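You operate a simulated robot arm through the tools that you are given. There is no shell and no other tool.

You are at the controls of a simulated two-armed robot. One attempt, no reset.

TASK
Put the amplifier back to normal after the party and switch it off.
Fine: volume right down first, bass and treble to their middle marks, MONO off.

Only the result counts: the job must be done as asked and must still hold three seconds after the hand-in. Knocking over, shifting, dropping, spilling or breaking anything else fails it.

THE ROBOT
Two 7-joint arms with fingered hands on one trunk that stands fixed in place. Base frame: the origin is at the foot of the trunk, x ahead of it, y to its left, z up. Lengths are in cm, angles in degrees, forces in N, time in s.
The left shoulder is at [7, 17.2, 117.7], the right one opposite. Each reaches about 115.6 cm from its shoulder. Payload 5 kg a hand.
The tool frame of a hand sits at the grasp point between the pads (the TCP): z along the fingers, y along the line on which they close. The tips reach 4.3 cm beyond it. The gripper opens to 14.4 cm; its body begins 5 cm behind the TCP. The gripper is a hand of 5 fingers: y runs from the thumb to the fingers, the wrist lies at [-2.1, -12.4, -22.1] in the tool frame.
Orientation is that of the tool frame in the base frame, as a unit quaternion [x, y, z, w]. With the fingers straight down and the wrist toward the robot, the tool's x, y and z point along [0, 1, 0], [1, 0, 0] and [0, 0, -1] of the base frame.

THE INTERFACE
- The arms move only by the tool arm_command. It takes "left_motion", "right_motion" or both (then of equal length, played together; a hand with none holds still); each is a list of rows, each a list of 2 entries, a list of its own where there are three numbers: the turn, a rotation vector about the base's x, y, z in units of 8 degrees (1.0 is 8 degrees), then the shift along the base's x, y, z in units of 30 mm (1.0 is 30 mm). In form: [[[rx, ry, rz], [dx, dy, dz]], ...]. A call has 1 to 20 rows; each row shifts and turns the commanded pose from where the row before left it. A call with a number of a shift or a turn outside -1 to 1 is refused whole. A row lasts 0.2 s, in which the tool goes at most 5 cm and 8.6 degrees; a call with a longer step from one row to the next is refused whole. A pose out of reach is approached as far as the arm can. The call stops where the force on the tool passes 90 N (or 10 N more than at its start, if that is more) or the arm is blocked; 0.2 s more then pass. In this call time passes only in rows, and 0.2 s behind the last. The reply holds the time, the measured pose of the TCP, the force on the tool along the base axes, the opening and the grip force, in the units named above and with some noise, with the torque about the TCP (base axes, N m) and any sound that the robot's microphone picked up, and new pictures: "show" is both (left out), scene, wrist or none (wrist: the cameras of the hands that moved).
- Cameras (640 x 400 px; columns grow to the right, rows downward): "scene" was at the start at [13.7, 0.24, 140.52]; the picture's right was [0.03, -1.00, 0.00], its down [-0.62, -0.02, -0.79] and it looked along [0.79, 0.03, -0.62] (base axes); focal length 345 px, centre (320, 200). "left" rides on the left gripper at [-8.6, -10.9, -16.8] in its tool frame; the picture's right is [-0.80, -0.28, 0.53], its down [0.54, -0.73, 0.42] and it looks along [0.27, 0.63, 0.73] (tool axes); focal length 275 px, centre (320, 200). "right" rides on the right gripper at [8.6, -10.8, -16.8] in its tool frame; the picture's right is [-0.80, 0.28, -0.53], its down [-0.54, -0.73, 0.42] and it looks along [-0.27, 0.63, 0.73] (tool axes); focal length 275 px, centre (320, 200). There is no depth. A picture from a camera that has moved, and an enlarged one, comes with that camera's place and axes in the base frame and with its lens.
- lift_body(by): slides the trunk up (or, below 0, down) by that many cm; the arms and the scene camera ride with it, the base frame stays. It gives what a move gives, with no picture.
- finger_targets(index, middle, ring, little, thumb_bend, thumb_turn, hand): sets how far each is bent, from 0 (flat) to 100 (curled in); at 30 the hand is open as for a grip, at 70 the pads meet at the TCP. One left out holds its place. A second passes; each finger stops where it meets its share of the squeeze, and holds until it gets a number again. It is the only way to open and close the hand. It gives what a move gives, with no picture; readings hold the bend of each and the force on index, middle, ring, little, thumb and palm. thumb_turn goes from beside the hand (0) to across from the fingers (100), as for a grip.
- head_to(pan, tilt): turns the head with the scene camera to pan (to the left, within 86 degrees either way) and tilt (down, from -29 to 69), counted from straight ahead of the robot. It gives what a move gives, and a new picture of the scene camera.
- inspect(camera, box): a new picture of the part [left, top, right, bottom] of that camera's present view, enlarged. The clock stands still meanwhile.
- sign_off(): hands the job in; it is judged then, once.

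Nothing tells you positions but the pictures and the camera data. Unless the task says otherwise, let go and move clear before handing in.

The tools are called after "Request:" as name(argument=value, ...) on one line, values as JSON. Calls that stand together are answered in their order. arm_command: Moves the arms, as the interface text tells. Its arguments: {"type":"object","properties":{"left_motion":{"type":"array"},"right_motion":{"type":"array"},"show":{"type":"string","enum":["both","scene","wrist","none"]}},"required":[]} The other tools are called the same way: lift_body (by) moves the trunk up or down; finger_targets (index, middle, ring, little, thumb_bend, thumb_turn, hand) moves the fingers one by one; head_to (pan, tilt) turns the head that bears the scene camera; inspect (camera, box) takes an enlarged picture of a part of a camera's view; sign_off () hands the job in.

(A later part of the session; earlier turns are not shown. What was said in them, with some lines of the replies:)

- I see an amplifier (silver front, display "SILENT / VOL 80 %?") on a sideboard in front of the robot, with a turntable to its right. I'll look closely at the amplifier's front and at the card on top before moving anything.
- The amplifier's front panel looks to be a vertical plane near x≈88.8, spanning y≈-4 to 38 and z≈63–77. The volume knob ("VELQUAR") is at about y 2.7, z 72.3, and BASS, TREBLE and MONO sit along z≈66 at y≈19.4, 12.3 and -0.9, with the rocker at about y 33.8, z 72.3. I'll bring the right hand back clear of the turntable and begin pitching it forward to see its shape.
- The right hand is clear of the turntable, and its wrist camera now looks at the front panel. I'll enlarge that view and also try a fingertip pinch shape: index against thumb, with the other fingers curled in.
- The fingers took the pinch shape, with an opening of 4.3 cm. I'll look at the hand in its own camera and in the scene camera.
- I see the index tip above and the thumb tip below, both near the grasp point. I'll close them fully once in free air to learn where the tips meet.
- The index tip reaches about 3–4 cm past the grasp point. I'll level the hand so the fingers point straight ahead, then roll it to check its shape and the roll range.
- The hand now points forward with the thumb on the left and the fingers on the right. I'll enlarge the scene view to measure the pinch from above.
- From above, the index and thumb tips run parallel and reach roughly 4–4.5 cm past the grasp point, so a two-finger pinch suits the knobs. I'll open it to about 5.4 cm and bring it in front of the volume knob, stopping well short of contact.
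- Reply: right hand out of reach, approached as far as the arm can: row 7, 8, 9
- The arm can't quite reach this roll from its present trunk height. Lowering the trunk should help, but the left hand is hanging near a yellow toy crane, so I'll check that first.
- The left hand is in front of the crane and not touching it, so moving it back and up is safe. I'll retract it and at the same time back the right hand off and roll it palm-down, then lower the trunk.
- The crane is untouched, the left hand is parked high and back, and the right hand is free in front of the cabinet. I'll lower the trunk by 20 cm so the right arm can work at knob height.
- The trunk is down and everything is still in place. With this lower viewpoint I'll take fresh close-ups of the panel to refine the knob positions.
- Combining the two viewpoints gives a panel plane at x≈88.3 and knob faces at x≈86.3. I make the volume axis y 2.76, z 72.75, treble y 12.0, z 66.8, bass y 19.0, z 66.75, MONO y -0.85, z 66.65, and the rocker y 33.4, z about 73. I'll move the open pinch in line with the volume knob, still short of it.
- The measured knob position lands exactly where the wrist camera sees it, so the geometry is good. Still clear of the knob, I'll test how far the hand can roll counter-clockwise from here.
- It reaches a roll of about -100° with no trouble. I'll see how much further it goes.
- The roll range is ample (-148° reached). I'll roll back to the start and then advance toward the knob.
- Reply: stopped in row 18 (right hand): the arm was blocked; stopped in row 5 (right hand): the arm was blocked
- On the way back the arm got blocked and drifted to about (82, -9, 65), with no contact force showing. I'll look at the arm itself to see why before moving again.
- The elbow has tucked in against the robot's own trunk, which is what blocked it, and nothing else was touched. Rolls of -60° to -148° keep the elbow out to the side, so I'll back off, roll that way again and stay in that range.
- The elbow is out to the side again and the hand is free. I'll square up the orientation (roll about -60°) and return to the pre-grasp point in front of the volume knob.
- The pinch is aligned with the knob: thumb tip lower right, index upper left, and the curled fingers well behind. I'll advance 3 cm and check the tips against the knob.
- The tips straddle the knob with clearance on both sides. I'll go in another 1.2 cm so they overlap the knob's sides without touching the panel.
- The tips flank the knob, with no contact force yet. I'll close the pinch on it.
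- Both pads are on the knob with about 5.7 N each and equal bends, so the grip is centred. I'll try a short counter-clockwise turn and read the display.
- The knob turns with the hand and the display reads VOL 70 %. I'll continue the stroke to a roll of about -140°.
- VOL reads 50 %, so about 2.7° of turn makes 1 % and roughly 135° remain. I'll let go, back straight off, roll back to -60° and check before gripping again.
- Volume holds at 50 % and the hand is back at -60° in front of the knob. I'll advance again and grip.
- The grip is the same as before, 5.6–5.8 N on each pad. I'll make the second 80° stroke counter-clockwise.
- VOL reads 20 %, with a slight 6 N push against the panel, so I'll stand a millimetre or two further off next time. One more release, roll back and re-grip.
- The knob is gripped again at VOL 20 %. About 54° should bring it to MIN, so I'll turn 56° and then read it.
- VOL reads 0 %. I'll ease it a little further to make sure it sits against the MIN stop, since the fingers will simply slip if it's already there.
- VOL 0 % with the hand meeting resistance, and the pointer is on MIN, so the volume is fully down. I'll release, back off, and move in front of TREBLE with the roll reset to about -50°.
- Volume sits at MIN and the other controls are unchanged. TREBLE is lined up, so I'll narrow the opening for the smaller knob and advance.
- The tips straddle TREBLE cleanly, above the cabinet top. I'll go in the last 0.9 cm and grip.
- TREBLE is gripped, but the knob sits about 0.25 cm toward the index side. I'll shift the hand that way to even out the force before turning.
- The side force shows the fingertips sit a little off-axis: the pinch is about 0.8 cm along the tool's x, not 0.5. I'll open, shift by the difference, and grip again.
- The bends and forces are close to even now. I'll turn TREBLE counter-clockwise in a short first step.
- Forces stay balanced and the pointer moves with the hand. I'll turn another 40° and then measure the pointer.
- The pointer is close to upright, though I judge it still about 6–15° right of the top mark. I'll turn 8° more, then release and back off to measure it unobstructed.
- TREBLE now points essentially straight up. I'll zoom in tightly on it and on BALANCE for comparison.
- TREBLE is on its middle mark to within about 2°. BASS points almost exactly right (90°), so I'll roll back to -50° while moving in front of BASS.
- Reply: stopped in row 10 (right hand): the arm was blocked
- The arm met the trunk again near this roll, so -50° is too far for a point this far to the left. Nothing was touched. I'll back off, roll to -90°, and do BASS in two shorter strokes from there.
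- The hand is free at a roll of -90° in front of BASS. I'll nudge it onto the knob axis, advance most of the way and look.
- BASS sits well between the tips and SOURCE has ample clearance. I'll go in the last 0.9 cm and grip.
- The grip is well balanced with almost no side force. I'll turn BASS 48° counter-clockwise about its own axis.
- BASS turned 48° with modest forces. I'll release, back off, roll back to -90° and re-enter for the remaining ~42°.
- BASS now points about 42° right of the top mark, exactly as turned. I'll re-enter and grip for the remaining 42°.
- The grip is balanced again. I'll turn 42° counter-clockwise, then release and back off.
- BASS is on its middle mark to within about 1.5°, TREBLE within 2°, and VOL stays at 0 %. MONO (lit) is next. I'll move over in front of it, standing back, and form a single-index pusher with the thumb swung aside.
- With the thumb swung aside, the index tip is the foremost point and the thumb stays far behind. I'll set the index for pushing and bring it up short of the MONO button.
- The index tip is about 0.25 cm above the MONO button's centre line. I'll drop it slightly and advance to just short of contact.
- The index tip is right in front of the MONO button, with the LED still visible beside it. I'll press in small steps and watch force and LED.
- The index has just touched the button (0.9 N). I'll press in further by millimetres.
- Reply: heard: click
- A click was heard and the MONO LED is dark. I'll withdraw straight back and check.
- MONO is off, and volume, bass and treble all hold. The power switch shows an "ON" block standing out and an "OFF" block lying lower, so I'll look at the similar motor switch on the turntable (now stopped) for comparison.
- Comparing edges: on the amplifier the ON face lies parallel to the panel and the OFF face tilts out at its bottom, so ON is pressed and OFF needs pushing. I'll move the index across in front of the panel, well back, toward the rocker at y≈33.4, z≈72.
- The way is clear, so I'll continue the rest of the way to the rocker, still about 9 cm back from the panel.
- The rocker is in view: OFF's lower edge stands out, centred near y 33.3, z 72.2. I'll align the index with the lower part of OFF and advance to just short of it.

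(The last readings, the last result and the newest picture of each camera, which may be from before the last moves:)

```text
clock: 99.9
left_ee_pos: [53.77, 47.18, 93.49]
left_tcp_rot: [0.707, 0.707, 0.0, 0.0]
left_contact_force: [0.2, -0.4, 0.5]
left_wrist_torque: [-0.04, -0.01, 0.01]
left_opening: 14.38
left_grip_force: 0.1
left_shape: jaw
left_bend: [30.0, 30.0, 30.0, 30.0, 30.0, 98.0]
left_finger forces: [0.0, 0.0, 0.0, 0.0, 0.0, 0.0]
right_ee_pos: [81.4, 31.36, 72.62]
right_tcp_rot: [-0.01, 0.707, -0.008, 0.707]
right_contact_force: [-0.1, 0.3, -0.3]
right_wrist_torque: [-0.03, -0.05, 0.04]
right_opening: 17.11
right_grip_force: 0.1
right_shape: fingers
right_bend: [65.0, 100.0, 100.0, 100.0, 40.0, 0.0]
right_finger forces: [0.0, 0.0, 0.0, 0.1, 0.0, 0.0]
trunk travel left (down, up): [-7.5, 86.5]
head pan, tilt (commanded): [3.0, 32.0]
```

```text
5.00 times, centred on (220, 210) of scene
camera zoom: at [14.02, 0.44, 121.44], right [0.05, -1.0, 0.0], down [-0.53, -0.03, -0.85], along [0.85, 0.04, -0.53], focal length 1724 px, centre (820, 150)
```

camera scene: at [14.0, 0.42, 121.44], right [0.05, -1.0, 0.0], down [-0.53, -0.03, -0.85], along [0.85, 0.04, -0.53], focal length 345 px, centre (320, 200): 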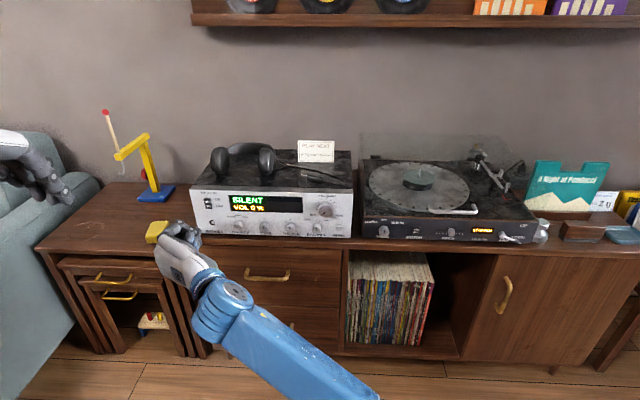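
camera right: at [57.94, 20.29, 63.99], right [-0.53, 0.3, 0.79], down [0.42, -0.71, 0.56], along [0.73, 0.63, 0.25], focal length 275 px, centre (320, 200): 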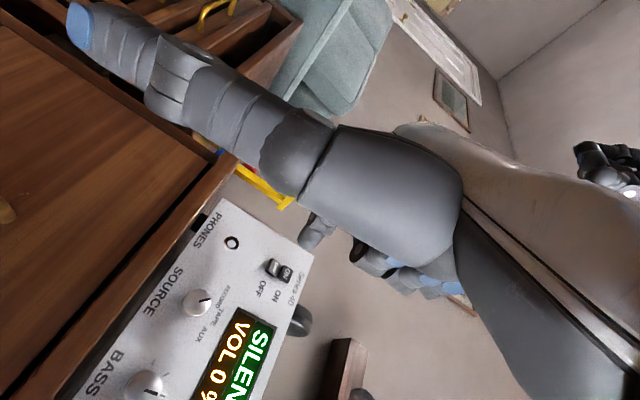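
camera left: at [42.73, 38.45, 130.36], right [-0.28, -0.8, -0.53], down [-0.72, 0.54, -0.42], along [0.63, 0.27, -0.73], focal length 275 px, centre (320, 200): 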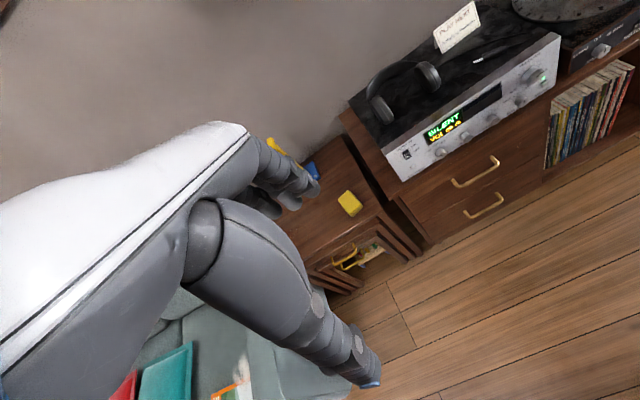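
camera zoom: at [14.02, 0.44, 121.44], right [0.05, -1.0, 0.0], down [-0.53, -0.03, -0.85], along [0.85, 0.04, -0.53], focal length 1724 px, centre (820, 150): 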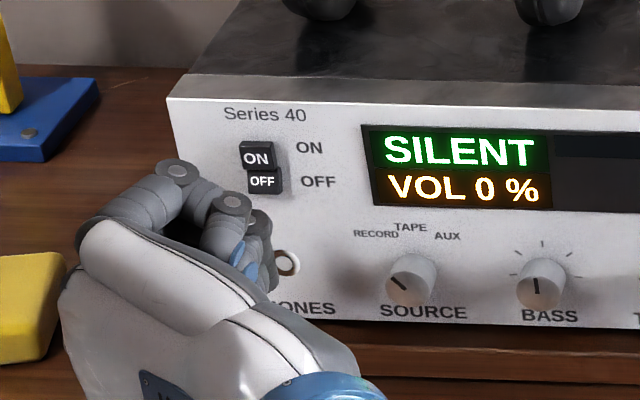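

The index tip is lined up on the OFF block. I'll press in small steps, watching force, sound and display.

Request:
arm_command(right_motion=[[[0, 0, 0], [0.1, 0, 0]], [[0, 0, 0], [0.1, 0, 0]], [[0, 0, 0], [0.08, 0, 0]]], show="none")

Request:
inspect(camera="right", box=[240, 190, 360, 300])

```text
clock: 100.7
left_ee_pos: [53.62, 47.29, 93.47]
left_tcp_rot: [0.707, 0.707, 0.0, 0.001]
left_contact_force: [0.1, -0.7, -0.7]
left_wrist_torque: [0.01, 0.01, -0.02]
left_opening: 14.34
left_grip_force: 0.0
left_shape: jaw
left_bend: [30.0, 30.0, 30.0, 30.0, 30.0, 98.0]
left_finger forces: [0.0, 0.1, 0.0, 0.0, 0.1, 0.0]
right_ee_pos: [82.11, 31.38, 72.52]
right_tcp_rot: [-0.009, 0.707, -0.009, 0.707]
right_contact_force: [0.1, 0.0, -0.5]
right_wrist_torque: [0.0, 0.05, 0.0]
right_opening: 17.12
right_grip_force: 0.0
right_shape: fingers
right_bend: [65.0, 100.0, 100.0, 100.0, 40.0, 0.0]
right_finger forces: [0.1, 0.0, 0.0, 0.1, 0.0, 0.0]
trunk travel left (down, up): [-7.5, 86.5]
head pan, tilt (commanded): [3.0, 32.0]
```

```text
3.64 times, centred on (300, 245) of right
camera zoom: at [65.34, 20.33, 64.18], right [-0.53, 0.3, 0.79], down [0.42, -0.71, 0.56], along [0.73, 0.63, 0.25], focal length 1001 px, centre (393, 36)
```

zoom: 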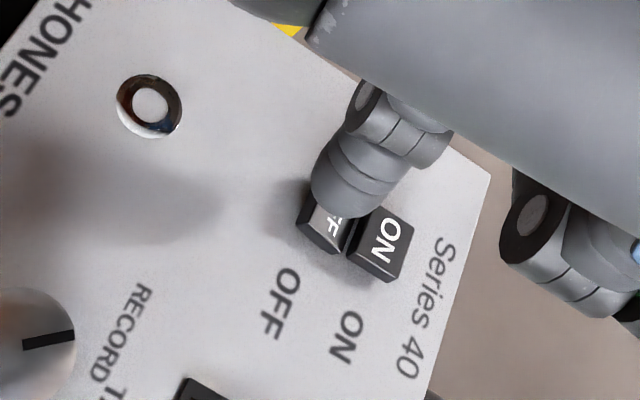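

There's no contact yet and the alignment is good. I'll continue a few millimetres at a time.

Request:
arm_command(right_motion=[[[0, 0, 0], [0.08, 0, 0]]], show="none")

Request:
arm_command(right_motion=[[[0, 0, 0], [0.06, 0, 0]]], show="none")

Request:
arm_command(right_motion=[[[0, 0, 0], [0.06, 0, 0]]], show="none")

Request:
inspect(camera="right", box=[240, 190, 360, 300])

```text
clock: 101.1
left_ee_pos: [53.77, 47.18, 93.49]
left_tcp_rot: [0.707, 0.708, 0.0, 0.0]
left_contact_force: [1.0, 0.5, -0.3]
left_wrist_torque: [-0.01, -0.01, -0.01]
left_opening: 14.35
left_grip_force: 0.1
left_shape: jaw
left_bend: [30.0, 30.0, 30.0, 30.0, 30.0, 98.0]
left_finger forces: [0.0, 0.0, 0.0, 0.1, 0.1, 0.0]
right_ee_pos: [82.26, 31.4, 72.52]
right_tcp_rot: [-0.009, 0.707, -0.009, 0.707]
right_contact_force: [0.2, 0.6, -0.4]
right_wrist_torque: [0.01, -0.03, -0.01]
right_opening: 17.13
right_grip_force: 0.0
right_shape: fingers
right_bend: [65.0, 100.0, 100.0, 100.0, 40.0, 0.0]
right_finger forces: [0.0, 0.1, 0.0, 0.1, 0.0, 0.1]
trunk travel left (down, up): [-7.5, 86.5]
head pan, tilt (commanded): [3.0, 32.0]
```

```text
clock: 101.5
left_ee_pos: [53.65, 47.26, 93.48]
left_tcp_rot: [0.706, 0.708, -0.001, 0.0]
left_contact_force: [-0.4, -0.4, -0.1]
left_wrist_torque: [-0.02, 0.04, 0.03]
left_opening: 14.34
left_grip_force: 0.2
left_shape: jaw
left_bend: [30.0, 30.0, 30.0, 30.0, 30.0, 98.0]
left_finger forces: [0.0, 0.0, 0.0, 0.1, 0.0, 0.1]
right_ee_pos: [82.47, 31.39, 72.61]
right_tcp_rot: [-0.009, 0.707, -0.008, 0.707]
right_contact_force: [0.1, 0.0, 1.1]
right_wrist_torque: [-0.04, -0.01, -0.01]
right_opening: 17.1
right_grip_force: 0.0
right_shape: fingers
right_bend: [65.0, 100.0, 100.0, 100.0, 40.0, 0.0]
right_finger forces: [0.0, 0.0, 0.0, 0.0, 0.0, 0.0]
trunk travel left (down, up): [-7.5, 86.5]
head pan, tilt (commanded): [3.0, 32.0]
```

```text
clock: 101.9
left_ee_pos: [53.65, 47.21, 93.51]
left_tcp_rot: [0.707, 0.707, 0.0, 0.0]
left_contact_force: [0.1, 0.6, -0.4]
left_wrist_torque: [0.01, -0.03, 0.01]
left_opening: 14.37
left_grip_force: 0.1
left_shape: jaw
left_bend: [30.0, 30.0, 30.0, 30.0, 30.0, 98.0]
left_finger forces: [0.0, 0.0, 0.0, 0.0, 0.1, 0.1]
right_ee_pos: [82.58, 31.38, 72.63]
right_tcp_rot: [-0.009, 0.707, -0.009, 0.707]
right_contact_force: [-0.6, 0.2, 0.9]
right_wrist_torque: [0.05, 0.01, -0.01]
right_opening: 17.13
right_grip_force: 0.1
right_shape: fingers
right_bend: [65.0, 100.0, 100.0, 100.0, 40.0, 0.0]
right_finger forces: [0.1, 0.0, 0.1, 0.0, 0.0, 0.1]
trunk travel left (down, up): [-7.5, 86.5]
head pan, tilt (commanded): [3.0, 32.0]
```

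```text
3.64 times, centred on (300, 245) of right
camera zoom: at [65.85, 20.33, 64.18], right [-0.53, 0.3, 0.79], down [0.42, -0.71, 0.56], along [0.73, 0.63, 0.25], focal length 1001 px, centre (393, 36)
```

zoom: 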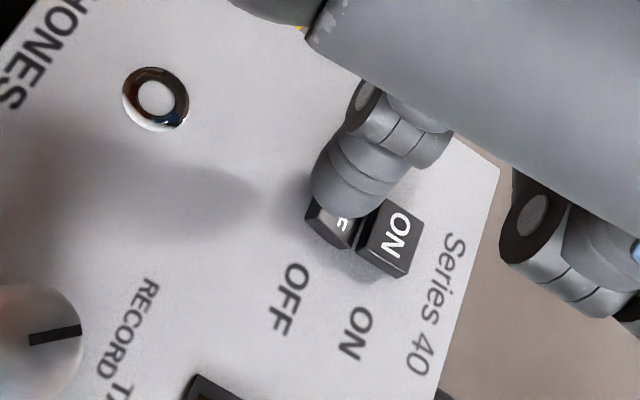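

Still no contact. I'll keep going by millimetres.

Request:
arm_command(right_motion=[[[0, 0, 0], [0.07, 0, 0]]], show="none")

Request:
arm_command(right_motion=[[[0, 0, 0], [0.07, 0, 0]]], show="none")

Request:
inspect(camera="right", box=[240, 190, 360, 300])

```text
clock: 102.3
left_ee_pos: [53.66, 47.16, 93.43]
left_tcp_rot: [0.708, 0.707, 0.0, 0.0]
left_contact_force: [-0.1, -0.2, 0.0]
left_wrist_torque: [-0.02, 0.01, 0.02]
left_opening: 14.38
left_grip_force: 0.0
left_shape: jaw
left_bend: [30.0, 30.0, 30.0, 30.0, 30.0, 98.0]
left_finger forces: [0.1, 0.0, 0.1, 0.0, 0.1, 0.0]
right_ee_pos: [82.89, 31.39, 72.68]
right_tcp_rot: [-0.008, 0.707, -0.009, 0.707]
right_contact_force: [-0.1, 0.2, -0.1]
right_wrist_torque: [-0.03, -0.01, -0.02]
right_opening: 17.14
right_grip_force: 0.0
right_shape: fingers
right_bend: [65.0, 100.0, 100.0, 100.0, 40.0, 0.0]
right_finger forces: [0.0, 0.0, 0.1, 0.0, 0.0, 0.0]
trunk travel left (down, up): [-7.5, 86.5]
head pan, tilt (commanded): [3.0, 32.0]
```

```text
clock: 102.7
left_ee_pos: [53.69, 47.21, 93.47]
left_tcp_rot: [0.707, 0.708, 0.0, 0.0]
left_contact_force: [0.3, -0.2, -0.5]
left_wrist_torque: [-0.01, 0.02, 0.0]
left_opening: 14.37
left_grip_force: 0.0
left_shape: jaw
left_bend: [30.0, 30.0, 30.0, 30.0, 30.0, 98.0]
left_finger forces: [0.1, 0.1, 0.1, 0.1, 0.1, 0.0]
right_ee_pos: [82.99, 31.49, 72.65]
right_tcp_rot: [-0.01, 0.707, -0.007, 0.707]
right_contact_force: [-0.8, 0.5, -0.8]
right_wrist_torque: [-0.03, 0.05, 0.06]
right_opening: 17.15
right_grip_force: 0.5
right_shape: fingers
right_bend: [65.0, 100.0, 100.0, 100.0, 40.0, 0.0]
right_finger forces: [0.8, 0.0, 0.0, 0.0, 0.1, 0.0]
trunk travel left (down, up): [-7.5, 86.5]
head pan, tilt (commanded): [3.0, 32.0]
```

```text
3.64 times, centred on (300, 245) of right
camera zoom: at [66.22, 20.37, 64.22], right [-0.53, 0.3, 0.79], down [0.42, -0.71, 0.56], along [0.73, 0.63, 0.25], focal length 1001 px, centre (393, 36)
```

zoom: 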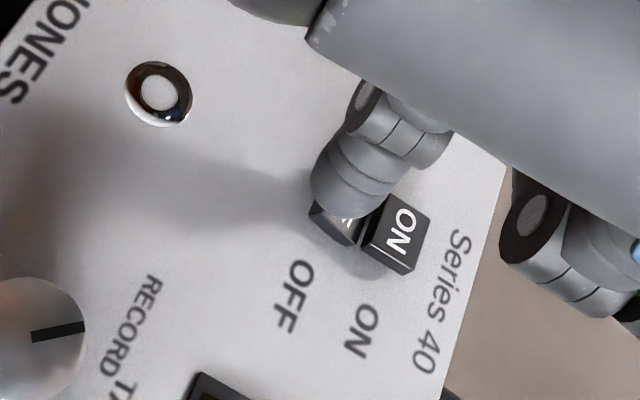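

Contact with OFF (0.8 N). I'll press on gently until it clicks.

Request:
arm_command(right_motion=[[[0, 0, 0], [0.06, 0, 0]]], show="none")

Request:
inspect(camera="scene", box=[180, 170, 260, 250])

```text
clock: 103.1
left_ee_pos: [53.71, 47.12, 93.4]
left_tcp_rot: [0.707, 0.707, 0.0, -0.001]
left_contact_force: [0.5, 0.5, 0.0]
left_wrist_torque: [0.01, 0.02, 0.02]
left_opening: 14.35
left_grip_force: 0.0
left_shape: jaw
left_bend: [30.0, 30.0, 30.0, 30.0, 30.0, 98.0]
left_finger forces: [0.0, 0.1, 0.1, 0.0, 0.1, 0.0]
right_ee_pos: [83.25, 31.25, 72.44]
right_tcp_rot: [-0.009, 0.707, -0.009, 0.707]
right_contact_force: [0.4, -0.8, 0.1]
right_wrist_torque: [0.02, 0.0, 0.0]
right_opening: 17.12
right_grip_force: 0.1
right_shape: fingers
right_bend: [65.0, 100.0, 100.0, 100.0, 40.0, 0.0]
right_finger forces: [0.1, 0.0, 0.0, 0.0, 0.0, 0.0]
trunk travel left (down, up): [-7.5, 86.5]
head pan, tilt (commanded): [3.0, 32.0]
```

```text
5.00 times, centred on (220, 210) of scene
camera zoom: at [14.01, 0.44, 121.44], right [0.05, -1.0, 0.0], down [-0.53, -0.03, -0.85], along [0.85, 0.04, -0.53], focal length 1724 px, centre (820, 150)
```

zoom: 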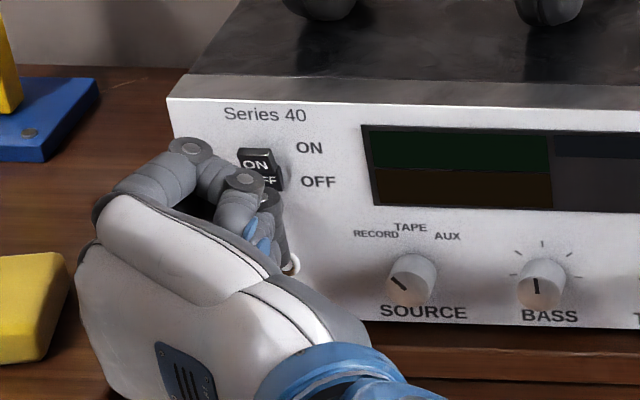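

The rocker flipped and the display is dark: the amplifier is off. I'll withdraw straight back without touching anything and verify everything.

Request:
arm_command(right_motion=[[[0, 0, 0], [-0.2, 0, 0]], [[0, 0, 0], [-0.4, 0, 0]], [[0, 0, 0], [-0.5, 0, 0]], [[0, 0, 0], [-0.6, 0, 0]], [[0, 0, 0], [-0.6, 0, 0]], [[0, 0, 0], [-0.6, -0.5, 0]], [[0, 0, 0], [-0.3, -0.8, 0]], [[0, 0, 0], [0, -0.82, 0]], [[0, 0, 0], [0, -0.82, 0]], [[0, 0, 0], [0, -0.82, 0]], [[0, 0, 0], [0, -0.82, 0]], [[0, 0, 0], [0, -0.82, 0]], [[0, 0, 0], [0, -0.82, 0]], [[0, 0, 0], [0, -0.82, 0]]])

Request:
inspect(camera="scene", box=[190, 170, 360, 250])

Request:
inspect(camera="scene", box=[195, 185, 235, 215])

Request:
inspect(camera="scene", box=[250, 205, 310, 245])

Request:
inspect(camera="scene", box=[300, 195, 360, 245])

```text
clock: 106.1
left_ee_pos: [53.75, 47.14, 93.59]
left_tcp_rot: [0.707, 0.707, 0.0, 0.001]
left_contact_force: [0.3, -0.7, 0.4]
left_wrist_torque: [0.0, 0.0, -0.01]
left_opening: 14.34
left_grip_force: 0.1
left_shape: jaw
left_bend: [30.0, 30.0, 30.0, 30.0, 30.0, 98.0]
left_finger forces: [0.0, 0.0, 0.1, 0.1, 0.0, 0.0]
right_ee_pos: [73.49, 10.22, 72.68]
right_tcp_rot: [-0.009, 0.707, -0.007, 0.707]
right_contact_force: [-0.3, -0.7, 0.3]
right_wrist_torque: [-0.01, 0.02, 0.02]
right_opening: 17.1
right_grip_force: 0.2
right_shape: fingers
right_bend: [65.0, 100.0, 100.0, 100.0, 40.0, 0.0]
right_finger forces: [0.0, 0.1, 0.0, 0.0, 0.1, 0.1]
trunk travel left (down, up): [-7.5, 86.5]
head pan, tilt (commanded): [3.0, 32.0]
camera scene: at [13.99, 0.38, 121.44], right [0.05, -1.0, 0.0], down [-0.53, -0.03, -0.85], along [0.85, 0.04, -0.53], focal length 345 px, centre (320, 200)
camera right: at [56.75, -0.9, 64.35], right [-0.53, 0.3, 0.79], down [0.42, -0.71, 0.56], along [0.73, 0.63, 0.25], focal length 275 px, centre (320, 200)
```

scene: 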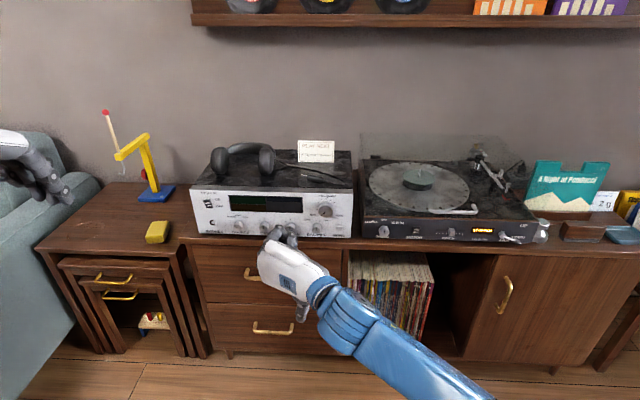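
right: 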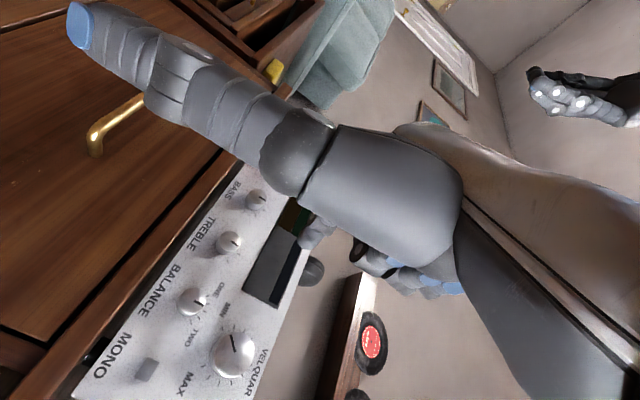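

```text
3.76 times, centred on (275, 210) of scene
camera zoom: at [13.99, 0.38, 121.44], right [0.05, -1.0, 0.0], down [-0.53, -0.03, -0.85], along [0.85, 0.04, -0.53], focal length 1298 px, centre (489, 162)
```

zoom: 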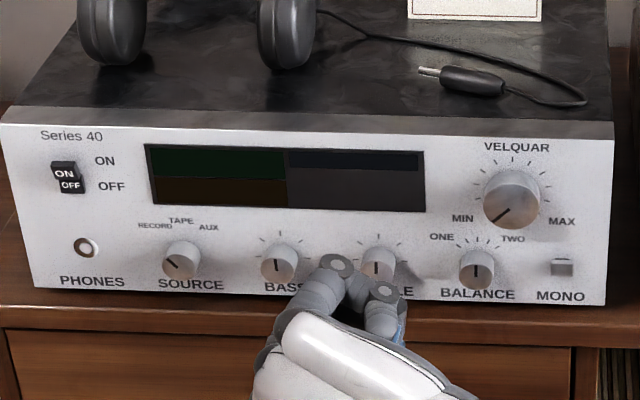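

```text
13.33 times, centred on (215, 200) of scene
camera zoom: at [13.99, 0.38, 121.44], right [0.05, -1.0, 0.0], down [-0.53, -0.03, -0.85], along [0.85, 0.04, -0.53], focal length 4596 px, centre (1720, 200)
```

zoom: 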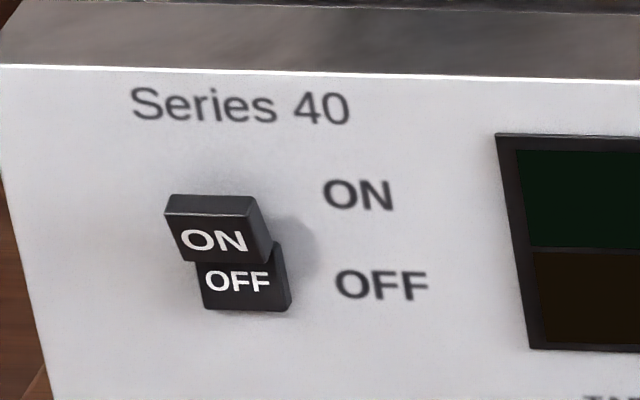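

```text
10.00 times, centred on (280, 225) of scene
camera zoom: at [13.99, 0.38, 121.44], right [0.05, -1.0, 0.0], down [-0.53, -0.03, -0.85], along [0.85, 0.04, -0.53], focal length 3447 px, centre (720, -50)
```

zoom: 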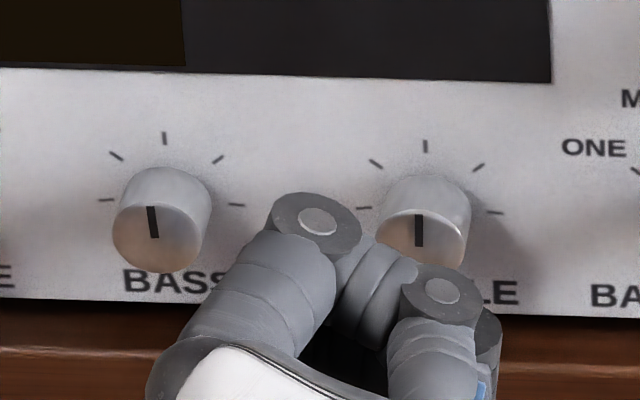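

```text
8.00 times, centred on (330, 220) of scene
camera zoom: at [13.99, 0.38, 121.44], right [0.05, -1.0, 0.0], down [-0.53, -0.03, -0.85], along [0.85, 0.04, -0.53], focal length 2758 px, centre (240, 40)
```

zoom: 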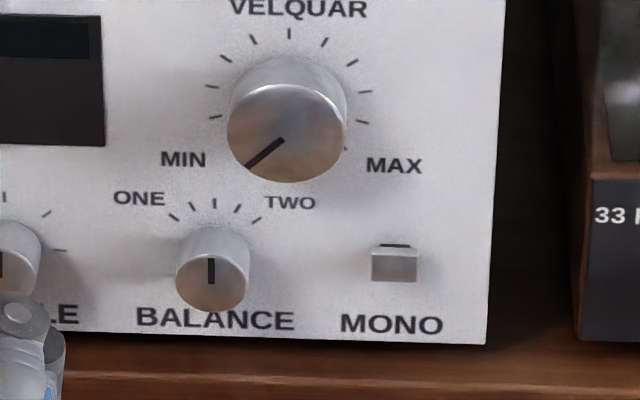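

Everything reads right: display dark, rocker on OFF, volume at MIN, bass and treble at the top marks, MONO unlit, SOURCE and BALANCE unchanged. I'll draw the hand a little further away from the furniture along a path already used.

Request:
arm_command(right_motion=[[[0, 0, 0], [-0.2, -0.7, 0]], [[0, 0, 0], [-0.2, -0.7, 0]], [[0, 0, 0], [-0.2, -0.7, 0]], [[0, 0, 0], [-0.2, -0.7, 0]], [[0, 0, 0], [-0.2, -0.7, 0]], [[0, 0, 0], [-0.2, -0.7, 0]]], show="scene")

Request:
inspect(camera="scene", box=[190, 140, 360, 250])

```text
clock: 107.5
left_ee_pos: [53.68, 47.24, 93.56]
left_tcp_rot: [0.707, 0.707, 0.0, 0.0]
left_contact_force: [-1.3, 0.5, -0.2]
left_wrist_torque: [0.01, -0.05, -0.04]
left_opening: 14.36
left_grip_force: 0.0
left_shape: jaw
left_bend: [30.0, 30.0, 30.0, 30.0, 30.0, 98.0]
left_finger forces: [0.0, 0.0, 0.0, 0.1, 0.1, 0.0]
right_ee_pos: [69.98, -2.53, 72.59]
right_tcp_rot: [-0.01, 0.708, -0.007, 0.707]
right_contact_force: [0.1, 0.1, 0.4]
right_wrist_torque: [-0.04, 0.02, 0.0]
right_opening: 17.11
right_grip_force: 0.2
right_shape: fingers
right_bend: [65.0, 100.0, 100.0, 100.0, 40.0, 0.0]
right_finger forces: [0.1, 0.0, 0.0, 0.1, 0.0, 0.0]
trunk travel left (down, up): [-7.5, 86.5]
head pan, tilt (commanded): [3.0, 32.0]
camera scene: at [13.98, 0.39, 121.44], right [0.05, -1.0, 0.0], down [-0.53, -0.03, -0.85], along [0.85, 0.04, -0.53], focal length 345 px, centre (320, 200)
```

scene: 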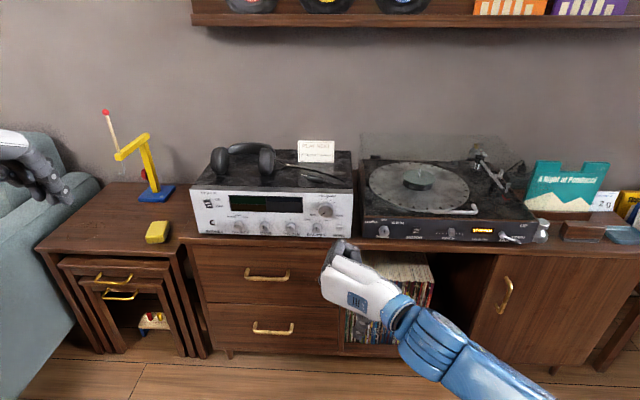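

```text
3.64 times, centred on (275, 195) of scene
camera zoom: at [13.98, 0.39, 121.44], right [0.05, -1.0, 0.0], down [-0.53, -0.03, -0.85], along [0.85, 0.04, -0.53], focal length 1254 px, centre (484, 218)
```

zoom: 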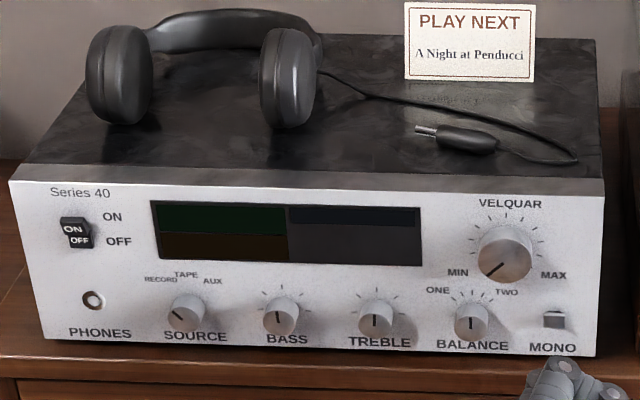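

The amplifier is off with volume at MIN, BASS and TREBLE at their middle marks and MONO off. The headphones, card and everything else are where they were, and both hands are clear, so I'll hand in.

Request:
sign_off()

```text
The job is handed in.
```

The amplifier is back to normal and switched off, and I've handed the job in.

- **Volume:** turned down first, to the MIN stop; the display read 0 % while the power was still on.
- **Bass and treble:** both pointers are on their middle marks, within about 2°.
- **MONO:** pressed once; it clicked and its light went out before I switched the power off.
- **Power:** the rocker is on OFF and the display is dark.

SOURCE and BALANCE still point where they did. The headphones, the card, the turntable and the toy crane look undisturbed in the last pictures. Twice the right arm jammed against the robot's own trunk while moving between knobs, but it touched nothing else.
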